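You operate a simulated robot arm through the tools that you are given. There is no shell and no other tool. Be economical: measure what you need, move in short steps, check, and stop when the job is done.

Carry out the task below with a simulated two-armed robot. There is one attempt and no reset: what you move stays moved.

Task
On the vanity counter, fold the blue napkin in half and then in half again.

It is judged by the outcome, as a careful person would: the job done as asked, and still so three seconds after it is handed in. It fails if anything else is knocked over, pushed out of place, dropped, spilled or broken. Flat cloth is picked up by pressing the open fingertips on it (5 to 10 N) and closing them slowly along it; thin cloth reads only 2 to 8 mm in the jaws.

Robot
Two 7-joint arms with two-finger parallel grippers on one trunk, on a base that drives. Base frame: it is fixed to the floor where the robot stands at the start and does not move with it; the origin is under the middle of the robot, x ahead of it, y to its left, z up. Readings come in mm, degrees, newtons and seconds.
The left shoulder is at the start at [60, 167, 1120], the right one opposite. Places, roughly: vanity counter [600, -100, 900]. Payload 3.43 kg a hand.
The tool frame of a hand sits at the grasp point between the pads (the TCP): z along the fingers, y along the line on which they close. The tips reach 34 mm beyond it. The gripper opens to 128 mm. The fingers are 24 mm wide and 12 mm thick; the gripper's body (48 by 130 mm) begins 96 mm behind the TCP.
Orientation is that of the tool frame in the base frame, as a unit quaternion [x, y, z, w]. With the fingers straight down and closing along the base's y, the tool's x points along the base's -x, its y along +y and its z along -z.

Tools
- The arms move only by the tool arm_command. It takes "left_motion", "right_motion" or both (then of equal length, played together; a hand with none holds still); each is a list of rows, each a list of 3 entries, a list of its own where there are three numbers: the turn, a rotation vector about the base's x, y, z in units of 90 degrees (1.0 is 90 degrees), then the shift along the base's x, y, z in units of 250 mm (1.0 is 250 mm), then the gripper command, from -1 (shut) to 1 (fully open), values between in proportion. In form: [[[ax, ay, az], [x, y, z], gripper], ...]. A call has 1 to 8 rows; each row is the pose to reach, as a shift and turn from the pose commanded when the call began. A call with a number of a shift or a turn outside -1 to 1 is refused whole. Each row takes 0.2 s and may step no farther than 50 mm and 8.6 degrees from the row before; otherwise, or with a gripper value out of range, the whole call is refused. A pose out of reach is approached as far as the arm can. The call stops where the force on the tool passes 40 N (or 10 N more than at its start, if that is more) or the arm is blocked; 0.2 s more then pass. Each finger travels about 153 mm/s and halts on what it meets, pressing with about 21 N; the grip force reading is that of the motor and also rises with nothing between the fingers. The clock runs only during rows and for 0.2 s after the last one: add rows that repeat a pose to give the fingers time. It gives the time, the measured TCP pose, the force on the tool (base axes), the opening and the grip force at its end, in the units of the frame above (readings bear some noise), and new pictures: "views" is both (left out), scene, wrist or none (wrist: the cameras of the hands that moved).
- Cameras (640 x 400 px; columns grow to the right, rows downward): "scene" is now at [127.7, -11.2, 1353.1]; the picture's right is [-0.18, -0.98, 0.00], its down [-0.52, 0.09, -0.85] and it looks along [0.84, -0.15, -0.53] (base axes); focal length 263 px, centre (320, 200). "left" rides on the left gripper at [76, 11, -160] in its tool frame; the picture's right is [-0.15, 0.99, 0.00], its down [-0.88, -0.13, -0.46] and it looks along [-0.45, -0.07, 0.89] (tool axes); focal length 234 px, centre (320, 200). "right" rides on the right gripper at [76, -11, -160] in its tool frame; the picture's right is [0.15, 0.99, 0.00], its down [-0.88, 0.13, -0.46] and it looks along [-0.45, 0.07, 0.89] (tool axes); focal length 234 px, centre (320, 200). There is no depth. A picture from a camera that has moved, and an enlarged one, comes with that camera's place and axes in the base frame and with its lens.
- raise_lower(by): slides the trunk up (or, below 0, down) by that many mm; the arms and the scene camera ride with it, the base frame stays. It gives what a move gives, with no picture.
- drive_base(legs): drives the robot by 1 to 6 legs, each [ahead, left, turn to the left] in mm, mm and degrees, along the robot's own axes; the way and the turn of a leg run together, so that a leg with both is an arc; at most 1500 mm and 180 degrees a leg. The arms and the cameras ride along, it lands a little off, and it stops where it bumps. It gives what a move gives, and a new picture of the scene camera.
- pan_tilt(pan, tilt): turns the head with the scene camera to pan (to the left, within 86 degrees either way) and tilt (down, from -29 to 69), counted from straight ahead of the robot. It gives what a move gives, and a new picture of the scene camera.
- inspect(camera, box): a new picture of the part [left, top, right, bottom] of that camera's present view, enlarged. The clock stands still meanwhile.
- finish_job(): hands the job in; it is judged then, once.

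Go step by step. Nothing tells you exact positions but the pictures and the camera data: compare them with the known pose of the tool, close in by small moves and look again before you grip or let go. The budget is 120 turns and 170 pictures, counting those below and the enlarged ones. Unless the task says otherwise, let go and move clear before handing in, and close with one line.

The tools are called after "Call:" by a JSON object that holds its "method" and its "body". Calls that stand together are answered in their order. arm_command: Moves the arms, as the interface text tells. Its arguments: {"type":"object","properties":{"left_motion":{"type":"array","items":{"type":"array"}},"right_motion":{"type":"array","items":{"type":"array"}},"views":{"type":"string","enum":["both","scene","wrist","none"]}},"required":[]} The other tools are called the same way: raise_lower (by) slides the trunk up or down; drive_base (legs) drives the base; pan_tilt (pan, tilt) turns the head that bears the scene camera; inspect (camera, box) takes an enlarged picture of a part of a camera's view; finish_job () hands the job in.

At the start:

```text
t: 0.0
left_tool_pos: [395.4, 180.2, 1014.0]
left_ee_rot: [0.0, 1.0, -0.002, 0.004]
left_contact_force: [-0.1, -0.4, -0.4]
left_width: 128.0
left_grasp_force: 0.1
right_tool_pos: [557.8, -198.0, 1148.1]
right_ee_rot: [0.0, 1.0, -0.001, 0.004]
right_contact_force: [0.3, 0.3, -0.8]
right_width: 128.0
right_grasp_force: 0.0
trunk travel left (down, up): [-600.0, 340.0]
robot x, y, heading: [0.4, -1.3, -0.1]
head pan, tilt: [-10.4, 32.3]
```

scene: 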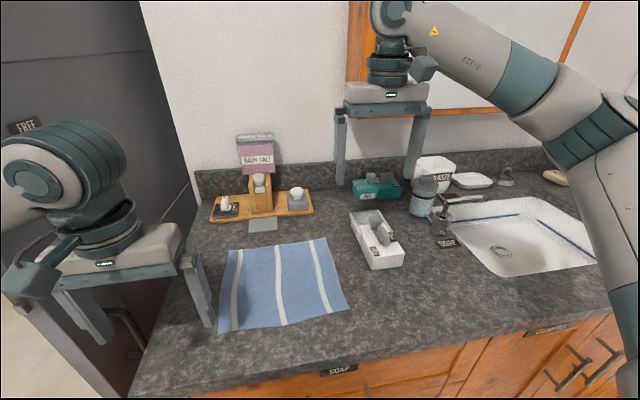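
right: 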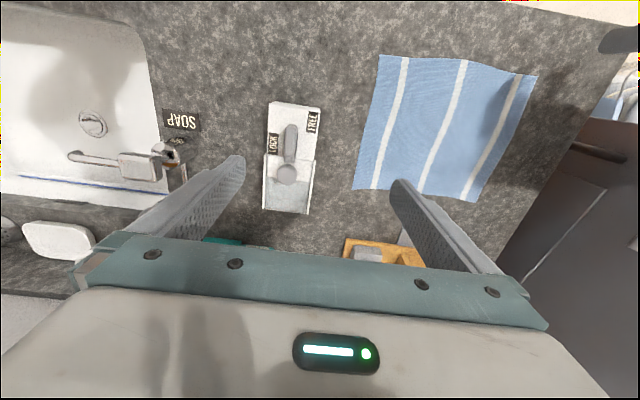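
left: 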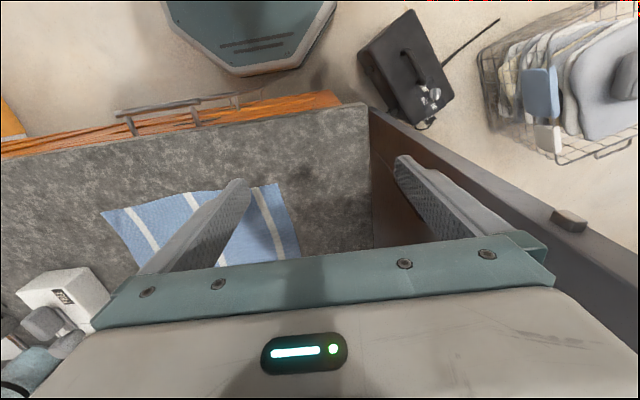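

The napkin lies flat at roughly x 470–713, y −138…142, with its stripes running along x. I'll take both hands to above the front corners, turned so the fingers close along x.

Call:
{"method": "arm_command", "body": {"left_motion": [[[0, 0, -0.095], [0.04, -0.03, 0], 1], [[0, 0, -0.19], [0.08, -0.07, 0], 0.5], [[0, 0, -0.285], [0.13, -0.1, 0], 0], [[0, 0, -0.38], [0.18, -0.14, 0], -0.3], [[0, 0, -0.475], [0.23, -0.18, 0], -0.3], [[0, 0, -0.57], [0.28, -0.21, 0], -0.3], [[0, 0, -0.665], [0.33, -0.25, 0], -0.3], [[0, 0, -0.76], [0.38, -0.28, 0], -0.3]], "right_motion": [[[0, 0, 0.095], [-0.03, 0.04, 0], 1], [[0, 0, 0.19], [-0.07, 0.09, -0.05], 0.5], [[0, 0, 0.285], [-0.1, 0.13, -0.1], 0], [[0, 0, 0.38], [-0.14, 0.18, -0.2], -0.3], [[0, 0, 0.475], [-0.17, 0.22, -0.3], -0.3], [[0, 0, 0.57], [-0.2, 0.27, -0.4], -0.3], [[0, 0, 0.665], [-0.24, 0.31, -0.5], -0.3], [[0, 0, 0.76], [-0.27, 0.35, -0.55], -0.3]], "views": "none"}}

Call:
{"method": "arm_command", "body": {"left_motion": [[[0, 0, -0.08], [0, 0, 0], -0.3], [[0, 0, -0.16], [0, 0, 0], -0.3], [[0, 0, -0.24], [0, 0, 0], -0.3], [[0, 0, -0.24], [0, 0, 0], -0.3]], "right_motion": [[[0, 0, 0.08], [0, 0, 0], -0.3], [[0, 0, 0.16], [0, 0, 0], -0.3], [[0, 0, 0.24], [0, 0, 0], -0.3], [[0, 0, 0.24], [0, 0, 0], -0.3]]}}

```text
t: 1.8
left_tool_pos: [460.0, 196.7, 1029.8]
left_ee_rot: [0.519, 0.854, 0.01, 0.016]
left_contact_force: [-0.2, 0.5, -0.4]
left_width: 44.7
left_grasp_force: 0.1
right_tool_pos: [482.3, -22.5, 1020.7]
right_ee_rot: [-0.604, 0.797, -0.008, 0.009]
right_contact_force: [-0.4, -0.7, -1.7]
right_width: 44.8
right_grasp_force: 0.0
trunk travel left (down, up): [-600.0, 340.0]
robot x, y, heading: [-3.9, 37.1, 5.6]
head pan, tilt: [-10.4, 32.3]
```

```text
t: 2.8
left_tool_pos: [457.8, 199.4, 1027.7]
left_ee_rot: [0.669, 0.743, 0.011, 0.013]
left_contact_force: [-0.5, 0.4, -1.2]
left_width: 44.6
left_grasp_force: 0.0
right_tool_pos: [439.9, -9.3, 1020.1]
right_ee_rot: [0.742, -0.671, 0.011, -0.009]
right_contact_force: [-0.7, -1.5, 0.6]
right_width: 44.9
right_grasp_force: 0.0
right hand out of reach, approached as far as the arm can: row 2, 3, 4
trunk travel left (down, up): [-600.0, 340.0]
robot x, y, heading: [-8.9, 38.7, 5.9]
head pan, tilt: [-10.4, 32.3]
camera scene: at [103.2, 38.9, 1355.2], right [-0.08, -1.0, 0.0], down [-0.51, 0.04, -0.86], along [0.86, -0.07, -0.51], focal length 263 px, centre (320, 200)
camera right: at [454.2, -83.9, 1179.2], right [-0.97, -0.25, -0.03], down [-0.23, 0.86, 0.45], along [-0.09, 0.44, -0.89], focal length 234 px, centre (320, 200)
camera left: at [455.4, 276.0, 1189.4], right [1.0, -0.04, 0.04], down [-0.05, -0.89, 0.45], along [0.01, -0.46, -0.89], focal length 234 px, centre (320, 200)
```

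scene: 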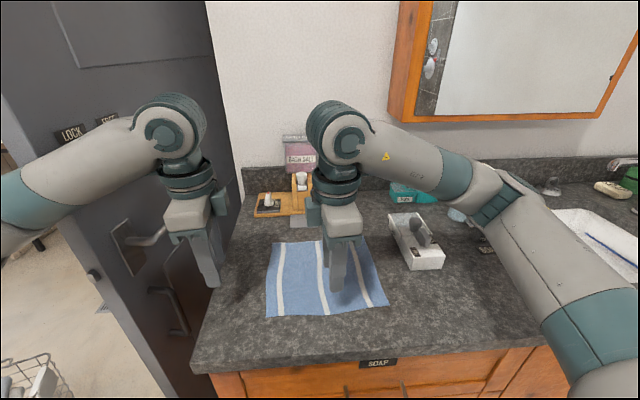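
right: 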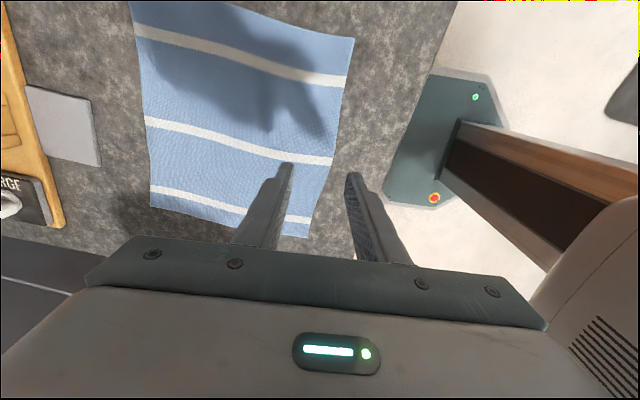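
left: 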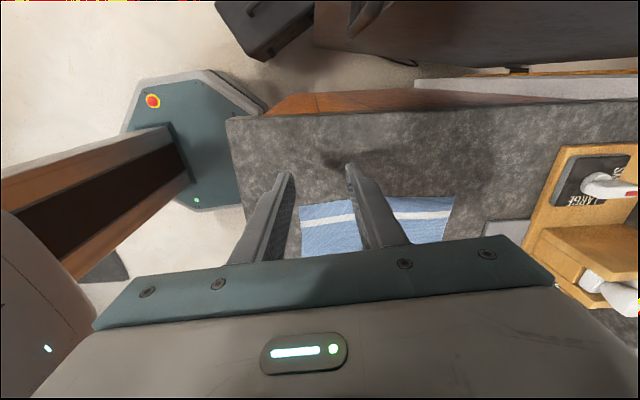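

The base has drifted (5.9° heading, 38 mm to the left), apparently recoiling from the arm motion. I'll drive it back and see whether it stays put.

Call:
{"method": "drive_base", "body": {"legs": [[5, -40, -5.9]]}}

```text
t: 3.7
left_tool_pos: [461.6, 205.4, 1028.9]
left_ee_rot: [0.664, 0.747, 0.012, 0.014]
left_contact_force: [-0.7, 0.7, -0.4]
left_width: 44.8
left_grasp_force: 0.0
right_tool_pos: [445.1, -5.3, 1013.6]
right_ee_rot: [0.745, -0.667, 0.004, -0.006]
right_contact_force: [0.5, -0.4, -0.3]
right_width: 44.7
right_grasp_force: 0.0
trunk travel left (down, up): [-600.0, 340.0]
robot x, y, heading: [-10.2, 41.2, 6.5]
head pan, tilt: [-10.4, 32.3]
stopped in leg 1: the robot was blocked; the commanded pose is now the measured one
camera scene: at [111.7, 38.4, 1353.5], right [-0.07, -1.0, 0.0], down [-0.52, 0.04, -0.85], along [0.85, -0.06, -0.52], focal length 263 px, centre (320, 200)
```

scene: 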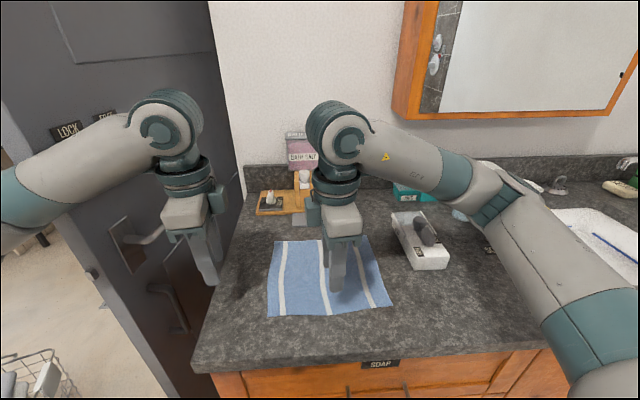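

The base is blocked, so I suspect the right elbow is touching something. I'll look to the right.

Call:
{"method": "pan_tilt", "body": {"pan": -50, "tilt": 50}}

```text
t: 4.8
left_tool_pos: [461.0, 204.2, 1029.7]
left_ee_rot: [0.665, 0.747, 0.011, 0.014]
left_contact_force: [0.5, 0.0, 0.2]
left_width: 44.9
left_grasp_force: 0.1
right_tool_pos: [444.8, -5.5, 1015.3]
right_ee_rot: [0.745, -0.667, 0.008, -0.006]
right_contact_force: [0.2, 0.4, -0.8]
right_width: 44.9
right_grasp_force: 0.1
trunk travel left (down, up): [-600.0, 340.0]
robot x, y, heading: [-9.0, 41.1, 6.2]
head pan, tilt: [-50.0, 50.0]
camera scene: at [76.5, -6.4, 1327.9], right [-0.69, -0.73, -0.01], down [-0.54, 0.53, -0.65], along [0.48, -0.44, -0.76], focal length 263 px, centre (320, 200)
```

scene: 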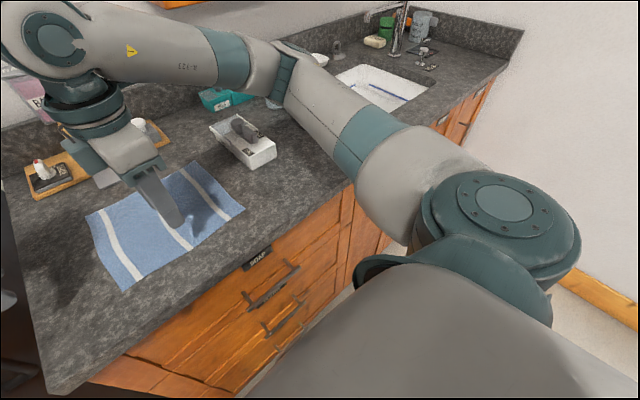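

Call:
{"method": "pan_tilt", "body": {"pan": 40, "tilt": 45}}

```text
t: 6.4
left_tool_pos: [460.4, 204.2, 1029.2]
left_ee_rot: [0.665, 0.747, 0.011, 0.014]
left_contact_force: [-0.4, 0.4, 0.6]
left_width: 44.8
left_grasp_force: 0.0
right_tool_pos: [442.9, -5.4, 1016.5]
right_ee_rot: [0.744, -0.668, 0.007, -0.007]
right_contact_force: [-0.2, 0.4, 0.0]
right_width: 44.8
right_grasp_force: 0.0
trunk travel left (down, up): [-600.0, 340.0]
robot x, y, heading: [-6.4, 39.7, 6.4]
head pan, tilt: [40.0, 45.0]
camera scene: at [76.6, 105.8, 1334.7], right [0.72, -0.69, 0.01], down [-0.47, -0.51, -0.72], along [0.5, 0.51, -0.7], focal length 263 px, centre (320, 200)
```

scene: 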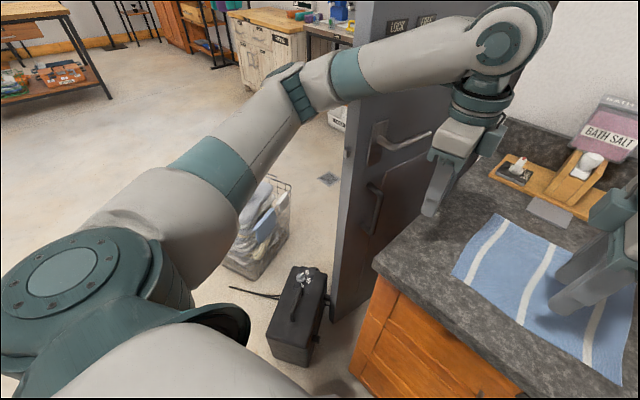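

There's a tall door at the counter's left end, and the left wrist or camera may be pressing on it. I'll move only the left hand inward and see whether the base responds.

Call:
{"method": "arm_command", "body": {"left_motion": [[[0, 0, 0], [0, -0.08, 0], -0.3], [[0, 0, 0], [0, -0.16, 0], -0.3], [[0, 0, 0], [0, -0.24, 0], -0.3], [[0, 0, 0], [0, -0.24, 0], -0.3]], "views": "none"}}

Call:
{"method": "drive_base", "body": {"legs": [[0, -15, 0]]}}

```text
t: 7.4
left_tool_pos: [451.0, 187.4, 1025.9]
left_ee_rot: [0.648, 0.761, 0.009, 0.017]
left_contact_force: [0.7, -0.2, -0.1]
left_width: 44.8
left_grasp_force: 0.1
right_tool_pos: [440.8, 33.9, 1019.9]
right_ee_rot: [0.759, -0.651, 0.013, -0.005]
right_contact_force: [2.0, 0.8, -0.7]
right_width: 44.7
right_grasp_force: 0.0
trunk travel left (down, up): [-600.0, 340.0]
robot x, y, heading: [-11.0, 54.3, 8.6]
head pan, tilt: [40.0, 45.0]
```

```text
t: 8.2
left_tool_pos: [451.0, 177.3, 1026.9]
left_ee_rot: [0.647, 0.762, 0.008, 0.016]
left_contact_force: [-0.6, 1.1, 0.3]
left_width: 45.1
left_grasp_force: 0.0
right_tool_pos: [440.1, 23.5, 1019.0]
right_ee_rot: [0.76, -0.65, 0.012, -0.005]
right_contact_force: [-1.3, -0.8, 0.0]
right_width: 44.9
right_grasp_force: 0.1
trunk travel left (down, up): [-600.0, 340.0]
robot x, y, heading: [-6.4, 40.6, 9.1]
head pan, tilt: [40.0, 45.0]
camera scene: at [65.4, 119.8, 1334.1], right [0.76, -0.65, 0.02], down [-0.44, -0.54, -0.71], along [0.48, 0.53, -0.7], focal length 263 px, centre (320, 200)
```

scene: 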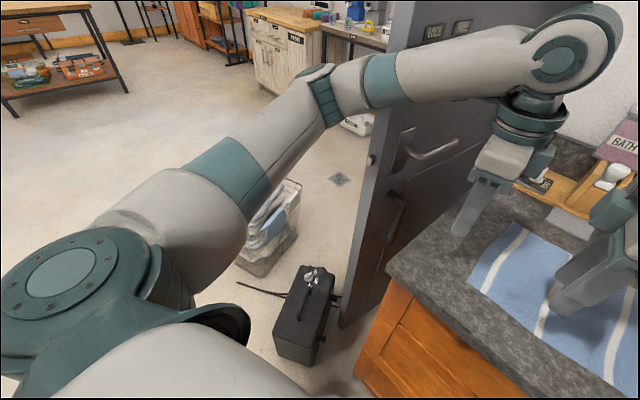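

The left forearm is hooked around the door's front edge, which explains the pushing. I'll back off and shift the whole robot to the right so that the left arm stays clear of the door.

Call:
{"method": "drive_base", "body": {"legs": [[-200, 0, 0], [0, -200, -9]]}}

```text
t: 11.0
left_tool_pos: [300.4, -147.4, 1016.1]
left_ee_rot: [0.706, 0.708, 0.002, 0.004]
left_contact_force: [0.5, -0.6, 0.6]
left_width: 44.7
left_grasp_force: 0.1
right_tool_pos: [264.1, -296.7, 1007.3]
right_ee_rot: [-0.705, 0.709, -0.001, 0.0]
right_contact_force: [0.0, -0.7, 0.4]
right_width: 44.8
right_grasp_force: 0.1
trunk travel left (down, up): [-600.0, 340.0]
robot x, y, heading: [-194.3, -192.5, -0.3]
head pan, tilt: [40.0, 45.0]
camera scene: at [-81.8, -145.2, 1332.9], right [0.64, -0.77, 0.0], down [-0.54, -0.45, -0.71], along [0.54, 0.45, -0.71], focal length 263 px, centre (320, 200)
```

scene: 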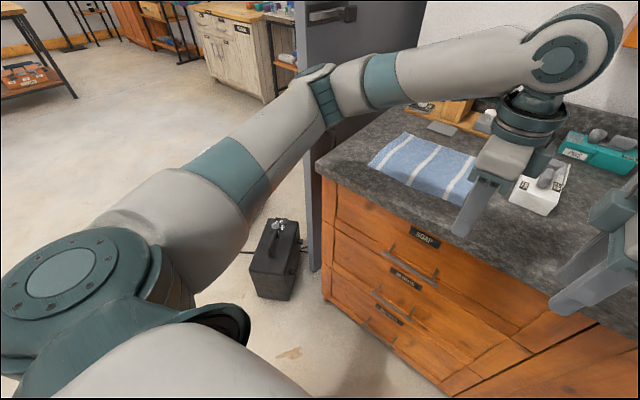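

Freed, with the robot at about y −192. Now I'll drive forward to the counter and look at the napkin.

Call:
{"method": "drive_base", "body": {"legs": [[175, 0, 0.3]]}}

Call:
{"method": "pan_tilt", "body": {"pan": 12, "tilt": 40}}

```text
t: 12.5
left_tool_pos: [480.0, -145.2, 1015.2]
left_ee_rot: [0.705, 0.709, 0.003, 0.004]
left_contact_force: [0.4, 0.2, 0.2]
left_width: 44.7
left_grasp_force: 0.2
right_tool_pos: [445.3, -294.9, 1006.6]
right_ee_rot: [-0.706, 0.708, 0.0, 0.0]
right_contact_force: [0.9, 0.0, 0.0]
right_width: 45.0
right_grasp_force: 0.1
trunk travel left (down, up): [-600.0, 340.0]
robot x, y, heading: [-14.5, -196.6, 0.0]
head pan, tilt: [40.0, 45.0]
camera scene: at [97.8, -144.4, 1332.8], right [0.64, -0.77, 0.0], down [-0.54, -0.46, -0.71], along [0.54, 0.46, -0.71], focal length 263 px, centre (320, 200)
```

scene: 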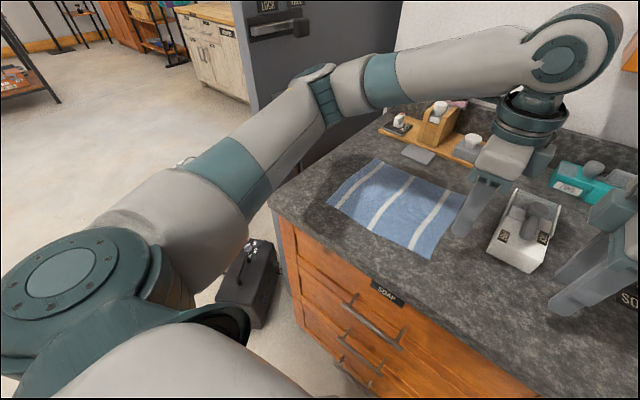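

```text
t: 13.5
left_tool_pos: [479.1, -146.0, 1016.8]
left_ee_rot: [0.706, 0.709, 0.004, 0.006]
left_contact_force: [0.5, 0.3, -0.6]
left_width: 44.6
left_grasp_force: 0.1
right_tool_pos: [443.9, -295.5, 1008.5]
right_ee_rot: [-0.706, 0.708, 0.0, 0.0]
right_contact_force: [-0.8, 0.0, 0.1]
right_width: 45.0
right_grasp_force: 0.1
trunk travel left (down, up): [-600.0, 340.0]
robot x, y, heading: [-14.3, -198.4, 0.0]
head pan, tilt: [12.0, 40.0]
camera scene: at [117.8, -178.9, 1340.1], right [0.21, -0.98, 0.0], down [-0.63, -0.13, -0.77], along [0.75, 0.16, -0.64], focal length 263 px, centre (320, 200)
```

scene: 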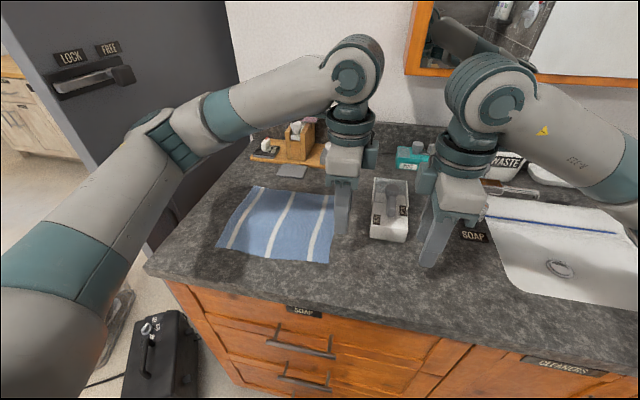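

The napkin is undisturbed. To keep the left elbow away from the door, I'll shift the robot further right and turn it slightly to the left.

Call:
{"method": "drive_base", "body": {"legs": [[-20, -85, 10]]}}

```text
t: 14.6
left_tool_pos: [450.6, -146.9, 1016.2]
left_ee_rot: [0.643, 0.766, 0.004, 0.005]
left_contact_force: [0.0, 0.3, -0.2]
left_width: 44.5
left_grasp_force: 0.1
right_tool_pos: [441.7, -300.4, 1009.1]
right_ee_rot: [0.765, -0.644, 0.0, 0.0]
right_contact_force: [0.7, -0.9, -0.9]
right_width: 45.0
right_grasp_force: 0.1
trunk travel left (down, up): [-600.0, 340.0]
robot x, y, heading: [-25.5, -285.0, 9.8]
head pan, tilt: [12.0, 40.0]
camera scene: at [100.6, -242.4, 1340.2], right [0.37, -0.93, 0.0], down [-0.6, -0.24, -0.77], along [0.71, 0.29, -0.64], focal length 263 px, centre (320, 200)
```

scene: 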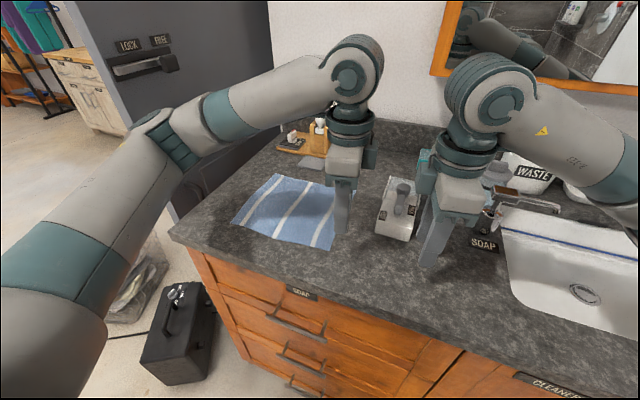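

Call:
{"method": "arm_command", "body": {"left_motion": [[[0, 0, -0.02], [0.03, 0.16, 0], -0.3], [[0, 0, -0.04], [0.05, 0.32, 0], -0.3], [[0, 0, -0.06], [0.08, 0.48, 0], -0.3], [[0, 0, -0.08], [0.1, 0.64, 0], -0.3], [[0, 0, -0.1], [0.12, 0.8, 0], -0.3], [[0, 0, -0.109], [0.14, 0.95, 0], -0.3], [[0, 0, -0.109], [0.14, 1.0, 0], -0.3]], "right_motion": [[[0, 0, -0.02], [0.03, 0.1, 0], -0.3], [[0, 0, -0.04], [0.06, 0.2, 0], -0.3], [[0, 0, -0.06], [0.09, 0.34, 0], -0.3], [[0, 0, -0.08], [0.12, 0.48, 0], -0.3], [[0, 0, -0.1], [0.15, 0.62, 0], -0.3], [[0, 0, -0.109], [0.17, 0.75, 0], -0.3], [[0, 0, -0.109], [0.17, 0.82, 0], -0.3]]}}

```text
t: 16.2
left_tool_pos: [487.5, 104.3, 1014.4]
left_ee_rot: [0.705, 0.709, 0.003, 0.005]
left_contact_force: [-0.5, -0.6, 0.9]
left_width: 44.9
left_grasp_force: 0.1
right_tool_pos: [486.0, -94.4, 1007.5]
right_ee_rot: [-0.707, 0.708, 0.0, 0.0]
right_contact_force: [-0.8, 0.5, 0.8]
right_width: 44.8
right_grasp_force: 0.0
trunk travel left (down, up): [-600.0, 340.0]
robot x, y, heading: [-28.6, -276.6, 10.2]
head pan, tilt: [12.0, 40.0]
camera scene: at [100.7, -241.8, 1340.1], right [0.37, -0.93, 0.0], down [-0.6, -0.24, -0.77], along [0.71, 0.29, -0.64], focal length 263 px, centre (320, 200)
camera right: at [497.3, -169.4, 1167.2], right [-0.99, -0.14, 0.0], down [-0.13, 0.88, 0.46], along [-0.07, 0.45, -0.89], focal length 234 px, centre (320, 200)
camera left: at [495.5, 182.0, 1174.5], right [0.99, -0.14, 0.01], down [-0.13, -0.88, 0.46], along [-0.05, -0.45, -0.89], focal length 234 px, centre (320, 200)
```

scene: 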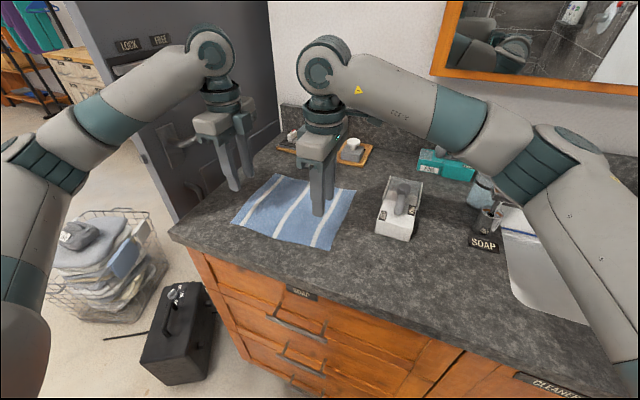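
right: 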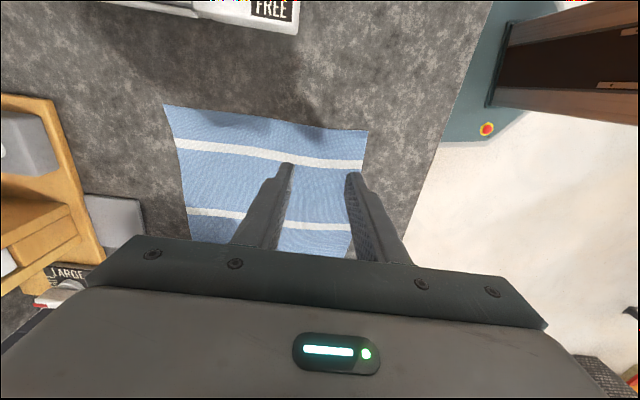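
left: 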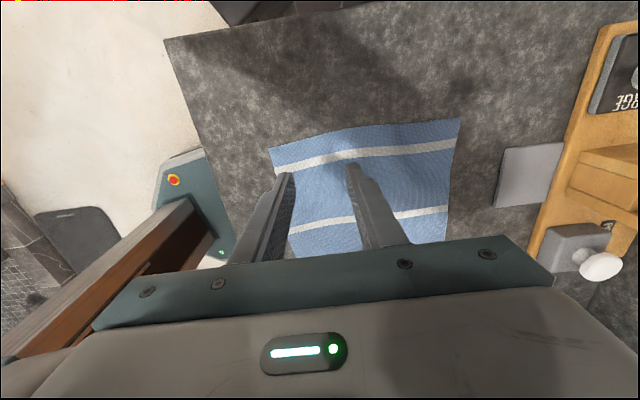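

The base is steady now. Matching the scene and wrist views puts the counter surface near z≈900 and the napkin at about x 435–656, y −126…124. I'll lower both hands over the front corners.

Call:
{"method": "arm_command", "body": {"left_motion": [[[0, 0, 0], [-0.05, 0, -0.1], -0.53], [[0, 0, 0], [-0.106, 0, -0.2], -0.53], [[0, 0, 0], [-0.106, 0, -0.276], -0.53], [[0, 0, 0], [-0.106, 0, -0.276], -0.53]], "right_motion": [[[0, 0, 0], [-0.05, -0.02, -0.1], -0.53], [[0, 0, 0], [-0.09, -0.05, -0.2], -0.53], [[0, 0, 0], [-0.09, -0.05, -0.25], -0.53], [[0, 0, 0], [-0.09, -0.05, -0.25], -0.53]]}}

```text
t: 17.2
left_tool_pos: [459.0, 104.1, 946.4]
left_ee_rot: [0.705, 0.709, 0.004, 0.004]
left_contact_force: [0.8, 0.7, -0.1]
left_width: 29.9
left_grasp_force: 0.1
right_tool_pos: [460.5, -106.4, 943.8]
right_ee_rot: [-0.707, 0.708, -0.001, 0.001]
right_contact_force: [0.4, 0.2, 0.2]
right_width: 30.2
right_grasp_force: 0.0
trunk travel left (down, up): [-600.0, 340.0]
robot x, y, heading: [-34.0, -285.2, 10.3]
head pan, tilt: [12.0, 40.0]
camera scene: at [100.6, -242.0, 1340.2], right [0.37, -0.93, 0.0], down [-0.6, -0.24, -0.77], along [0.71, 0.29, -0.64], focal length 263 px, centre (320, 200)
camera right: at [471.4, -182.2, 1104.0], right [-0.99, -0.15, 0.0], down [-0.13, 0.88, 0.46], along [-0.07, 0.45, -0.89], focal length 234 px, centre (320, 200)
camera left: at [467.7, 181.3, 1106.4], right [0.99, -0.14, 0.01], down [-0.13, -0.88, 0.46], along [-0.05, -0.45, -0.89], focal length 234 px, centre (320, 200)
```

scene: 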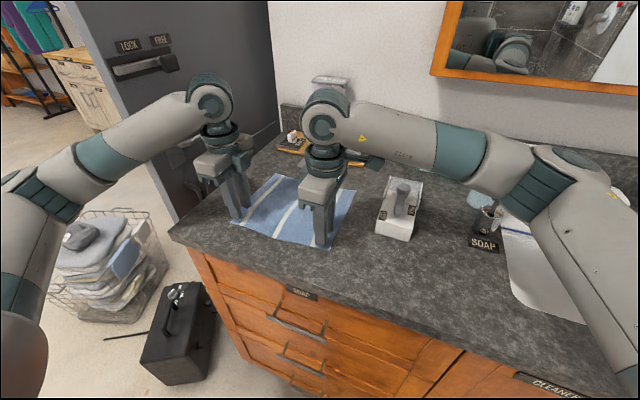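
right: 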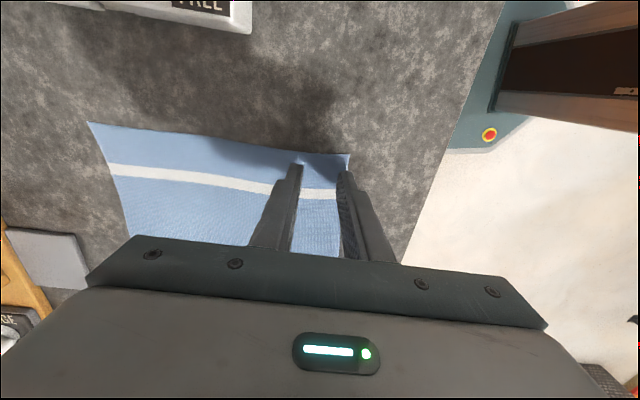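
left: 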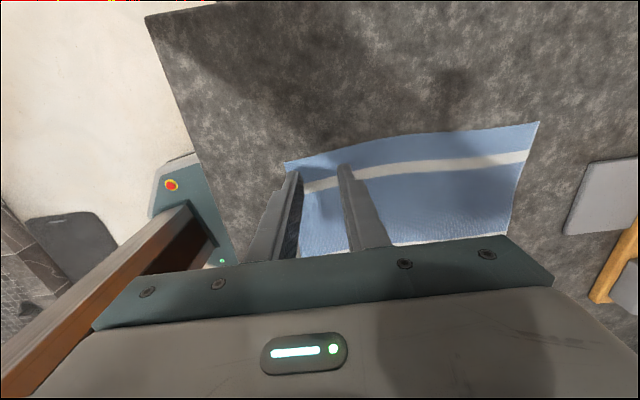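

Call:
{"method": "arm_command", "body": {"left_motion": [[[0, 0, 0], [0.016, 0, -0.02], -0.53], [[0, 0, 0], [0.016, 0, -0.04], -0.53], [[0, 0, 0], [0.016, 0, -0.044], -0.53]], "right_motion": [[[0, 0, 0], [0.016, 0, -0.015], -0.53], [[0, 0, 0], [0.016, 0, -0.03], -0.53], [[0, 0, 0], [0.016, 0, -0.034], -0.53]], "views": "none"}}

```text
t: 18.0
left_tool_pos: [463.4, 104.5, 936.8]
left_ee_rot: [0.705, 0.709, 0.004, 0.005]
left_contact_force: [0.6, 0.1, 2.8]
left_width: 29.9
left_grasp_force: 0.2
right_tool_pos: [465.1, -107.7, 936.8]
right_ee_rot: [-0.706, 0.708, -0.001, 0.0]
right_contact_force: [-0.4, 0.4, 0.3]
right_width: 30.2
right_grasp_force: 0.0
trunk travel left (down, up): [-600.0, 340.0]
robot x, y, heading: [-29.4, -281.8, 9.9]
head pan, tilt: [12.0, 40.0]
```

Call:
{"method": "arm_command", "body": {"left_motion": [[[0, 0, 0], [0, 0, -0.005], -0.53], [[0, 0, 0], [0, 0, -0.008], -0.53]], "right_motion": [[[0, 0, 0], [0, 0, -0.008], -0.53], [[0, 0, 0], [0, 0, -0.012], -0.53]], "views": "none"}}

```text
t: 18.6
left_tool_pos: [461.5, 103.9, 936.3]
left_ee_rot: [0.706, 0.709, 0.004, 0.005]
left_contact_force: [0.3, 1.8, 9.8]
left_width: 29.6
left_grasp_force: 0.0
right_tool_pos: [463.8, -107.9, 935.1]
right_ee_rot: [-0.707, 0.707, 0.0, 0.001]
right_contact_force: [1.7, -0.6, 7.0]
right_width: 29.7
right_grasp_force: 0.1
trunk travel left (down, up): [-600.0, 340.0]
robot x, y, heading: [-29.1, -282.3, 10.1]
head pan, tilt: [12.0, 40.0]
```

Contact is at about 10 N (left) and 7 N (right). Next I close slowly along the cloth.

Call:
{"method": "arm_command", "body": {"left_motion": [[[0, 0, 0], [0, 0, 0], -0.6], [[0, 0, 0], [0, 0, 0], -0.67], [[0, 0, 0], [0, 0, 0], -0.74], [[0, 0, 0], [0, 0, 0], -0.81], [[0, 0, 0], [0, 0, 0], -0.88], [[0, 0, 0], [0, 0, 0], -0.95], [[0, 0, 0], [0, 0, 0], -1], [[0, 0, 0], [0, 0, 0], -1]], "right_motion": [[[0, 0, 0], [0, 0, -0.002], -0.6], [[0, 0, 0], [0, 0, -0.003], -0.67], [[0, 0, 0], [0, 0, -0.003], -0.74], [[0, 0, 0], [0, 0, -0.003], -0.81], [[0, 0, 0], [0, 0, -0.003], -0.88], [[0, 0, 0], [0, 0, -0.003], -0.95], [[0, 0, 0], [0, 0, -0.003], -1], [[0, 0, 0], [0, 0, -0.003], -1]]}}

```text
t: 20.4
left_tool_pos: [461.2, 102.1, 936.2]
left_ee_rot: [0.705, 0.709, 0.005, 0.005]
left_contact_force: [-1.4, 0.7, 0.3]
left_width: 0.0
left_grasp_force: 20.2
right_tool_pos: [462.8, -108.4, 936.6]
right_ee_rot: [-0.707, 0.707, 0.0, 0.002]
right_contact_force: [-0.4, 0.1, 36.4]
right_width: 1.9
right_grasp_force: 20.7
trunk travel left (down, up): [-600.0, 340.0]
robot x, y, heading: [-27.6, -284.8, 9.9]
head pan, tilt: [12.0, 40.0]
camera scene: at [97.5, -242.9, 1340.7], right [0.37, -0.93, 0.0], down [-0.59, -0.24, -0.77], along [0.71, 0.29, -0.64], focal length 263 px, centre (320, 200)
camera right: at [473.6, -184.6, 1094.4], right [-0.99, -0.15, 0.0], down [-0.13, 0.88, 0.46], along [-0.06, 0.45, -0.89], focal length 234 px, centre (320, 200)
camera left: at [468.4, 178.9, 1096.5], right [0.99, -0.14, 0.01], down [-0.13, -0.88, 0.45], along [-0.05, -0.45, -0.89], focal length 234 px, centre (320, 200)
```

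scene: 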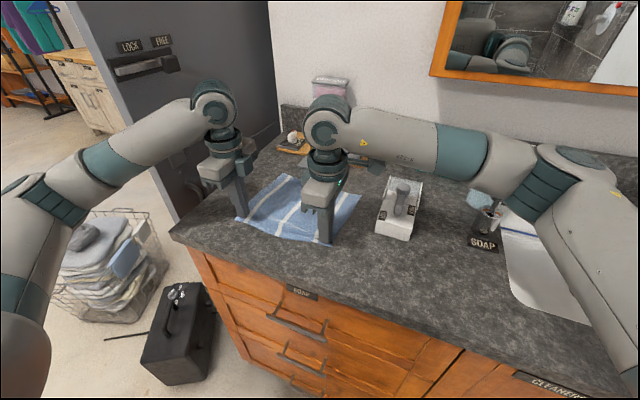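
right: 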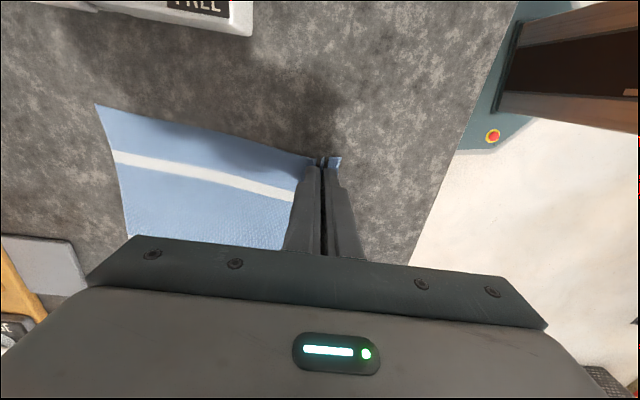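
left: 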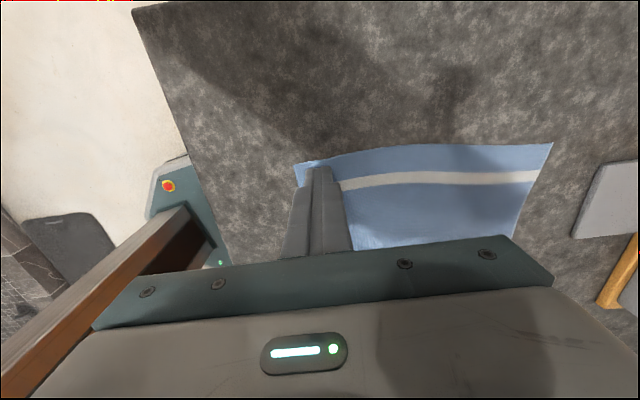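

The right hand holds a pinch, but the left closed on nothing. I'll ease the right up a little, then reopen the left and press it again.

Call:
{"method": "arm_command", "body": {"left_motion": [[[0, 0, 0], [0.0, 0, 0.03], -1], [[0, 0, 0], [0.016, 0, 0.03], -0.53], [[0, 0, 0], [0.016, 0, 0.01], -0.53], [[0, 0, 0], [0.016, 0, 0.0], -0.53], [[0, 0, 0], [0.016, 0, -0.008], -0.53]], "right_motion": [[[0, 0, 0], [0, 0, 0.01], -1], [[0, 0, 0], [0, 0, 0.016], -1], [[0, 0, 0], [0, 0, 0.016], -1], [[0, 0, 0], [0, 0, 0.016], -1], [[0, 0, 0], [0, 0, 0.016], -1]], "views": "none"}}

```text
t: 21.6
left_tool_pos: [468.9, 101.8, 934.6]
left_ee_rot: [0.705, 0.71, 0.006, 0.006]
left_contact_force: [3.1, 2.6, 23.9]
left_width: 28.5
left_grasp_force: 0.1
right_tool_pos: [464.4, -109.3, 936.2]
right_ee_rot: [-0.706, 0.708, -0.001, 0.001]
right_contact_force: [0.6, -0.2, 0.8]
right_width: 1.7
right_grasp_force: 20.4
trunk travel left (down, up): [-600.0, 340.0]
robot x, y, heading: [-29.5, -283.1, 10.0]
head pan, tilt: [12.0, 40.0]
```

Call:
{"method": "arm_command", "body": {"left_motion": [[[0, 0, 0], [0, 0, 0.005], -0.53], [[0, 0, 0], [0, 0, 0.005], -0.57], [[0, 0, 0], [0, 0, 0.005], -0.62], [[0, 0, 0], [0, 0, 0.005], -0.67], [[0, 0, 0], [0, 0, 0.005], -0.72]], "views": "wrist"}}

```text
t: 22.8
left_tool_pos: [468.4, 102.7, 934.9]
left_ee_rot: [0.705, 0.709, 0.005, 0.005]
left_contact_force: [3.0, 0.3, 28.8]
left_width: 16.0
left_grasp_force: 0.1
right_tool_pos: [463.6, -108.1, 937.2]
right_ee_rot: [-0.706, 0.708, 0.0, 0.0]
right_contact_force: [0.3, -0.1, 0.3]
right_width: 1.9
right_grasp_force: 20.4
trunk travel left (down, up): [-600.0, 340.0]
robot x, y, heading: [-30.1, -284.1, 10.1]
head pan, tilt: [12.0, 40.0]
camera left: at [475.6, 178.3, 1095.8], right [0.99, -0.14, 0.01], down [-0.13, -0.88, 0.45], along [-0.05, -0.45, -0.89], focal length 234 px, centre (320, 200)
```

left: 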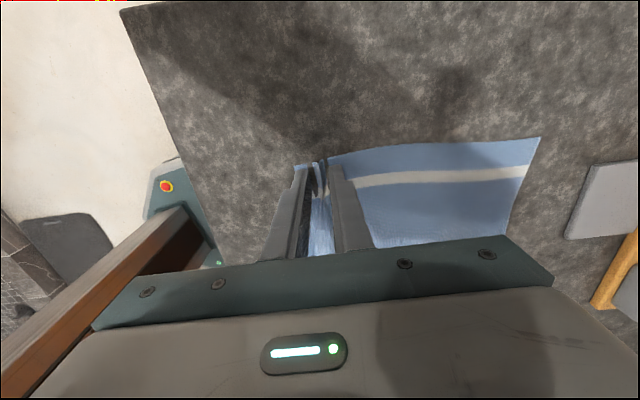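

A ridge is forming between the left fingers; I'll ease off slightly and finish closing.

Call:
{"method": "arm_command", "body": {"left_motion": [[[0, 0, 0], [0, 0, 0.002], -0.77], [[0, 0, 0], [0, 0, 0.003], -0.82], [[0, 0, 0], [0, 0, 0.004], -0.87], [[0, 0, 0], [0, 0, 0.004], -0.93], [[0, 0, 0], [0, 0, 0.004], -1], [[0, 0, 0], [0, 0, 0.004], -1]], "views": "wrist"}}

```text
t: 24.2
left_tool_pos: [466.1, 103.3, 935.0]
left_ee_rot: [0.705, 0.709, 0.005, 0.004]
left_contact_force: [-1.6, -1.6, 14.0]
left_width: 2.0
left_grasp_force: 21.0
right_tool_pos: [464.4, -108.3, 936.7]
right_ee_rot: [-0.706, 0.708, -0.001, 0.001]
right_contact_force: [-0.2, 0.0, 0.0]
right_width: 1.8
right_grasp_force: 21.4
trunk travel left (down, up): [-600.0, 340.0]
robot x, y, heading: [-28.8, -284.2, 10.0]
head pan, tilt: [12.0, 40.0]
camera left: at [475.3, 179.0, 1095.8], right [0.99, -0.14, 0.01], down [-0.13, -0.88, 0.45], along [-0.05, -0.45, -0.89], focal length 234 px, centre (320, 200)
```

left: 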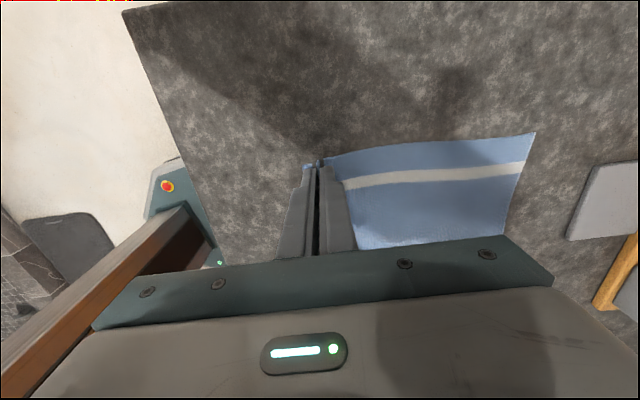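

Both hands now hold about 2 mm of cloth. I'll lift 45 mm to check the grip.

Call:
{"method": "arm_command", "body": {"left_motion": [[[0, 0, 0], [0.0, 0, 0.04], -1], [[0, 0, 0], [0.02, 0, 0.09], -1], [[0, 0, 0], [0.05, 0, 0.14], -1], [[0, 0, 0], [0.07, 0, 0.18], -1]], "right_motion": [[[0, 0, 0], [0.0, 0, 0.035], -1], [[0, 0, 0], [0.02, 0, 0.085], -1], [[0, 0, 0], [0.05, 0, 0.135], -1], [[0, 0, 0], [0.07, 0, 0.175], -1]]}}

```text
t: 25.2
left_tool_pos: [484.2, 102.6, 978.6]
left_ee_rot: [0.705, 0.71, 0.003, 0.005]
left_contact_force: [-0.3, 0.2, 0.0]
left_width: 1.9
left_grasp_force: 21.2
right_tool_pos: [482.3, -107.8, 980.4]
right_ee_rot: [-0.707, 0.708, 0.0, 0.0]
right_contact_force: [-0.5, 1.0, 1.0]
right_width: 1.9
right_grasp_force: 21.9
trunk travel left (down, up): [-600.0, 340.0]
robot x, y, heading: [-30.6, -282.8, 10.1]
head pan, tilt: [12.0, 40.0]
camera scene: at [100.5, -242.1, 1340.1], right [0.37, -0.93, 0.0], down [-0.6, -0.24, -0.77], along [0.71, 0.29, -0.64], focal length 263 px, centre (320, 200)
camera right: at [493.3, -182.6, 1139.8], right [-0.99, -0.15, 0.0], down [-0.13, 0.88, 0.46], along [-0.07, 0.45, -0.89], focal length 234 px, centre (320, 200)
camera left: at [493.0, 180.0, 1138.7], right [0.99, -0.14, 0.01], down [-0.13, -0.88, 0.46], along [-0.05, -0.45, -0.89], focal length 234 px, centre (320, 200)
```

scene: 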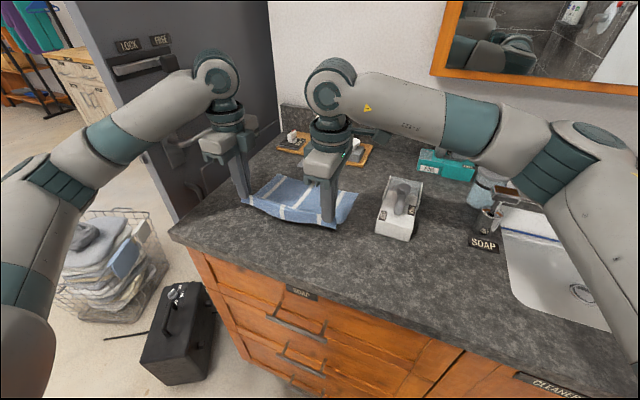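
right: 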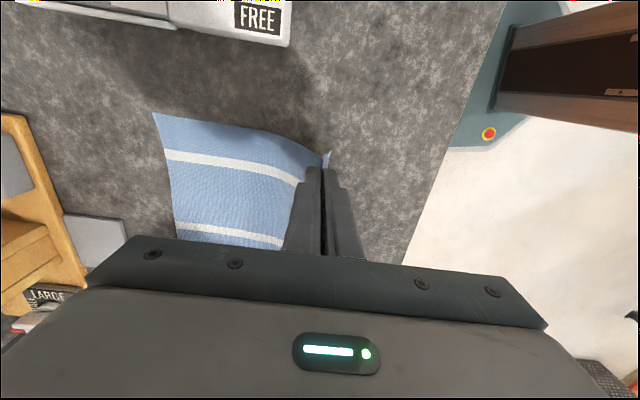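
left: 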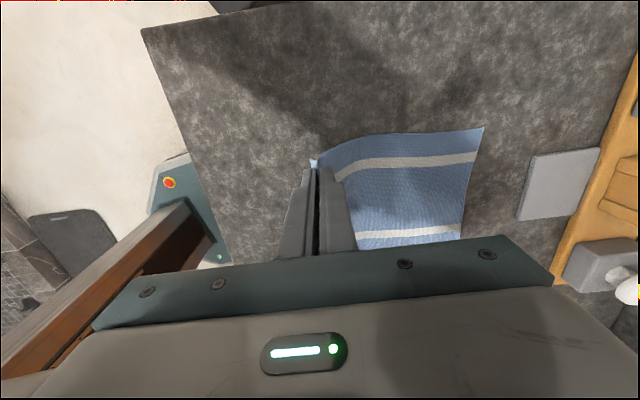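

The front edge came up cleanly. Next I carry it over the fold line in an arc toward the back edge and stop just above it.

Call:
{"method": "arm_command", "body": {"left_motion": [[[0, 0, 0], [0.1, 0.01, 0.1], -1], [[0, 0, 0], [0.24, 0.012, 0.15], -1], [[0, 0, 0], [0.38, 0.012, 0.13], -1], [[0, 0, 0], [0.5, 0.012, 0.05], -1], [[0, 0, 0], [0.6, 0.012, -0.05], -1], [[0, 0, 0], [0.6, 0.012, -0.05], -1]], "right_motion": [[[0, 0, 0], [0.1, -0.01, 0.1], -1], [[0, 0, 0], [0.24, -0.012, 0.15], -1], [[0, 0, 0], [0.38, -0.012, 0.13], -1], [[0, 0, 0], [0.5, -0.012, 0.05], -1], [[0, 0, 0], [0.6, -0.012, -0.05], -1], [[0, 0, 0], [0.6, -0.012, -0.05], -1]]}}

```text
t: 26.6
left_tool_pos: [633.9, 106.1, 967.6]
left_ee_rot: [0.704, 0.71, 0.005, 0.004]
left_contact_force: [-1.2, 0.1, 0.0]
left_width: 0.0
left_grasp_force: 20.8
right_tool_pos: [491.3, -109.2, 988.6]
right_ee_rot: [-0.707, 0.708, -0.001, -0.001]
right_contact_force: [-0.3, 0.7, -0.5]
right_width: 1.8
right_grasp_force: 20.8
right hand out of reach, approached as far as the arm can: row 1, 2, 3, 4, 5, 6
trunk travel left (down, up): [-600.0, 340.0]
robot x, y, heading: [-30.4, -283.0, 9.8]
head pan, tilt: [12.0, 40.0]
camera scene: at [100.1, -241.7, 1340.2], right [0.37, -0.93, 0.0], down [-0.6, -0.24, -0.77], along [0.71, 0.29, -0.64], focal length 263 px, centre (320, 200)
camera right: at [501.1, -183.8, 1148.1], right [-0.99, -0.15, 0.0], down [-0.13, 0.88, 0.45], along [-0.07, 0.45, -0.89], focal length 234 px, centre (320, 200)
camera left: at [641.0, 182.5, 1127.9], right [0.99, -0.14, 0.01], down [-0.13, -0.88, 0.45], along [-0.05, -0.45, -0.89], focal length 234 px, centre (320, 200)
```

scene: 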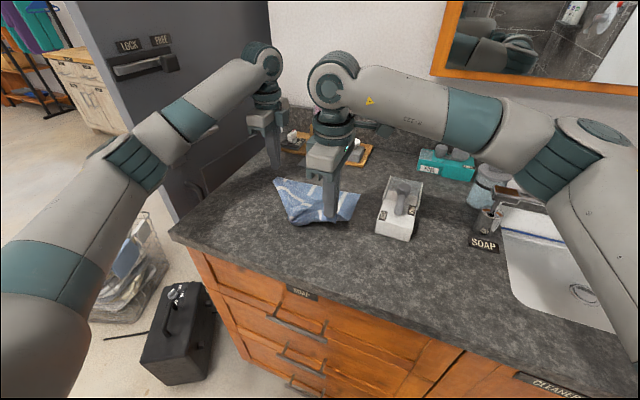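
right: 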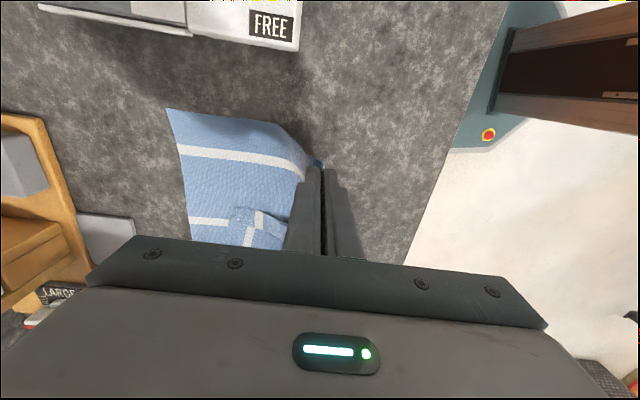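
left: 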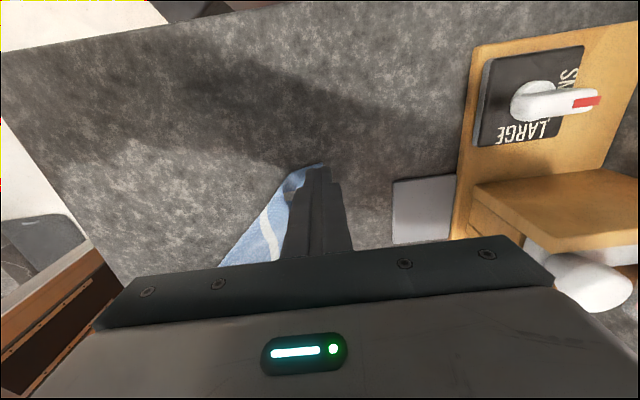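

The right wrist is near a limit, so that hand stayed behind and the left may have slipped. I'll look closely.

Call:
{"method": "inspect", "body": {"camera": "left", "box": [200, 130, 420, 270]}}

Call:
{"method": "inspect", "body": {"camera": "scene", "box": [220, 100, 420, 240]}}

```text
2.86 times, centred on (310, 200) of left
camera zoom: at [641.0, 182.5, 1127.9], right [0.99, -0.14, 0.01], down [-0.13, -0.88, 0.45], along [-0.05, -0.45, -0.89], focal length 669 px, centre (349, 200)
```

zoom: 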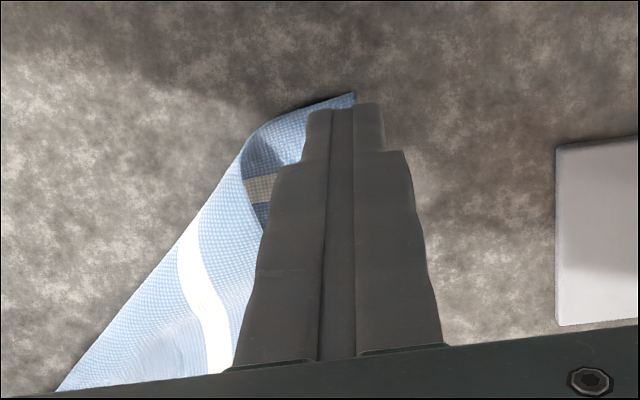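

```text
2.86 times, centred on (320, 170) of scene
camera zoom: at [100.1, -241.7, 1340.2], right [0.37, -0.93, 0.0], down [-0.6, -0.24, -0.77], along [0.71, 0.29, -0.64], focal length 752 px, centre (320, 286)
```

zoom: 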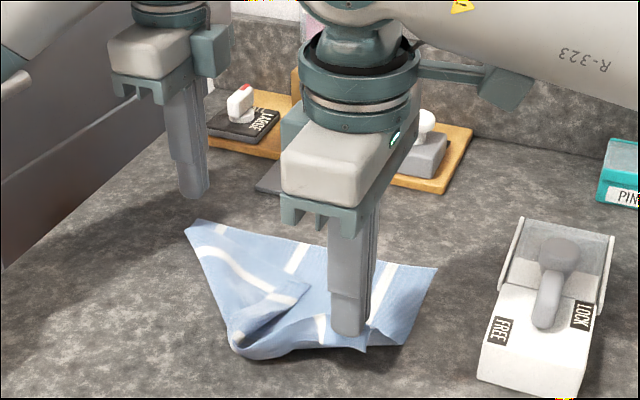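

The left corner slipped and is flopped inward. I'll set the right corner back down and release it, and raise the left hand.

Call:
{"method": "arm_command", "body": {"right_motion": [[[0, 0, 0], [-0.04, 0, -0.06], -1], [[0, 0, 0], [-0.08, 0, -0.13], -1], [[0, 0, 0], [-0.11, 0, -0.185], -1], [[0, 0, 0], [-0.11, 0, -0.185], -0.7], [[0, 0, 0], [-0.11, 0, -0.185], -0.5]], "left_motion": [[[0, 0, 0], [0, 0, 0.1], -1], [[0, 0, 0], [-0.1, 0, 0.2], -0.8], [[0, 0, 0], [-0.2, 0, 0.3], -0.53], [[0, 0, 0], [-0.3, 0, 0.3], -0.53], [[0, 0, 0], [-0.4, 0, 0.3], -0.53]], "views": "none"}}

```text
t: 27.8
left_tool_pos: [532.0, 105.1, 1042.8]
left_ee_rot: [0.705, 0.709, 0.004, 0.004]
left_contact_force: [0.2, 1.3, 0.7]
left_width: 30.1
left_grasp_force: 0.0
right_tool_pos: [462.5, -109.9, 942.2]
right_ee_rot: [-0.707, 0.707, 0.0, 0.001]
right_contact_force: [-0.2, 0.9, -0.4]
right_width: 32.0
right_grasp_force: 0.1
trunk travel left (down, up): [-600.0, 340.0]
robot x, y, heading: [-29.3, -286.8, 9.8]
head pan, tilt: [12.0, 40.0]
```

Call:
{"method": "arm_command", "body": {"right_motion": [[[0, 0, 0], [0, 0, 0.15], -0.5], [[0, 0, -0.09], [0, -0.05, 0.3], -0.5], [[0, 0, -0.185], [0, -0.15, 0.35], -0.5], [[0, 0, -0.28], [0, -0.25, 0.35], -0.5], [[0, 0, -0.375], [0, -0.35, 0.35], -0.5], [[0, 0, -0.47], [0, -0.4, 0.35], -0.5], [[0, 0, -0.565], [0, -0.4, 0.35], -0.5], [[0, 0, -0.66], [0, -0.4, 0.35], -0.5]], "views": "none"}}

Call:
{"method": "arm_command", "body": {"right_motion": [[[0, 0, -0.095], [0, 0, 0], -0.5], [[0, 0, -0.19], [0, 0, 0], -0.5], [[0, 0, -0.285], [0, 0, 0], -0.5], [[0, 0, -0.38], [0, 0, 0], -0.5], [[0, 0, -0.475], [0, 0, 0], -0.5], [[0, 0, -0.57], [0, 0, 0], -0.5], [[0, 0, -0.665], [0, 0, 0], -0.5], [[0, 0, -0.76], [0, 0, 0], -0.5]], "views": "none"}}

Call:
{"method": "arm_command", "body": {"right_motion": [[[0, 0, -0.095], [0, 0, 0], -0.5], [[0, 0, -0.19], [0, 0, 0], -0.5], [[0, 0, -0.285], [0, 0, 0], -0.5], [[0, 0, -0.38], [0, 0, 0], -0.5], [[0, 0, -0.475], [0, 0, 0], -0.5], [[0, 0, -0.57], [0, 0, 0], -0.5], [[0, 0, -0.58], [0, 0, 0], -0.5]]}}

```text
t: 29.6
left_tool_pos: [533.4, 105.8, 1041.7]
left_ee_rot: [0.705, 0.709, 0.003, 0.004]
left_contact_force: [0.3, 0.3, 0.3]
left_width: 30.1
left_grasp_force: 0.1
right_tool_pos: [464.9, -209.8, 1029.9]
right_ee_rot: [-0.262, 0.965, 0.0, 0.0]
right_contact_force: [0.0, 0.2, 0.2]
right_width: 32.3
right_grasp_force: 0.1
trunk travel left (down, up): [-600.0, 340.0]
robot x, y, heading: [-28.6, -281.0, 10.0]
head pan, tilt: [12.0, 40.0]
```

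```text
t: 31.4
left_tool_pos: [533.8, 106.2, 1042.9]
left_ee_rot: [0.705, 0.709, 0.003, 0.005]
left_contact_force: [-0.3, -0.3, -0.9]
left_width: 30.2
left_grasp_force: 0.0
right_tool_pos: [463.2, -207.2, 1029.3]
right_ee_rot: [0.326, 0.945, -0.002, 0.0]
right_contact_force: [-0.3, 0.0, 0.0]
right_width: 32.0
right_grasp_force: 0.1
trunk travel left (down, up): [-600.0, 340.0]
robot x, y, heading: [-29.9, -281.9, 9.8]
head pan, tilt: [12.0, 40.0]
```

```text
t: 33.0
left_tool_pos: [533.7, 106.3, 1042.7]
left_ee_rot: [0.705, 0.709, 0.003, 0.004]
left_contact_force: [0.3, -0.1, -1.4]
left_width: 30.1
left_grasp_force: 0.0
right_tool_pos: [464.1, -208.3, 1029.2]
right_ee_rot: [0.708, 0.706, 0.0, 0.0]
right_contact_force: [0.4, -0.1, -0.9]
right_width: 32.5
right_grasp_force: 0.0
trunk travel left (down, up): [-600.0, 340.0]
robot x, y, heading: [-28.1, -284.3, 9.8]
head pan, tilt: [12.0, 40.0]
camera scene: at [100.9, -241.9, 1340.1], right [0.37, -0.93, 0.0], down [-0.6, -0.24, -0.77], along [0.71, 0.29, -0.64], focal length 263 px, centre (320, 200)
camera right: at [452.8, -132.0, 1188.9], right [0.99, 0.14, 0.0], down [0.13, -0.88, 0.46], along [0.06, -0.45, -0.89], focal length 234 px, centre (320, 200)
```

scene: 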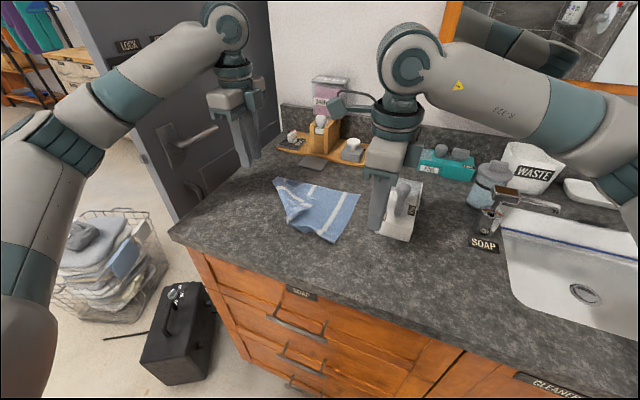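
right: 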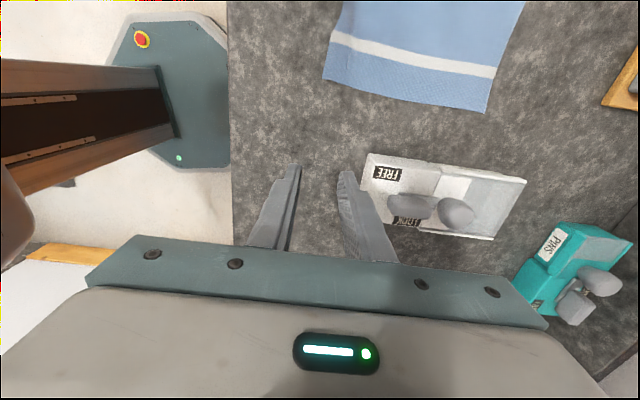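

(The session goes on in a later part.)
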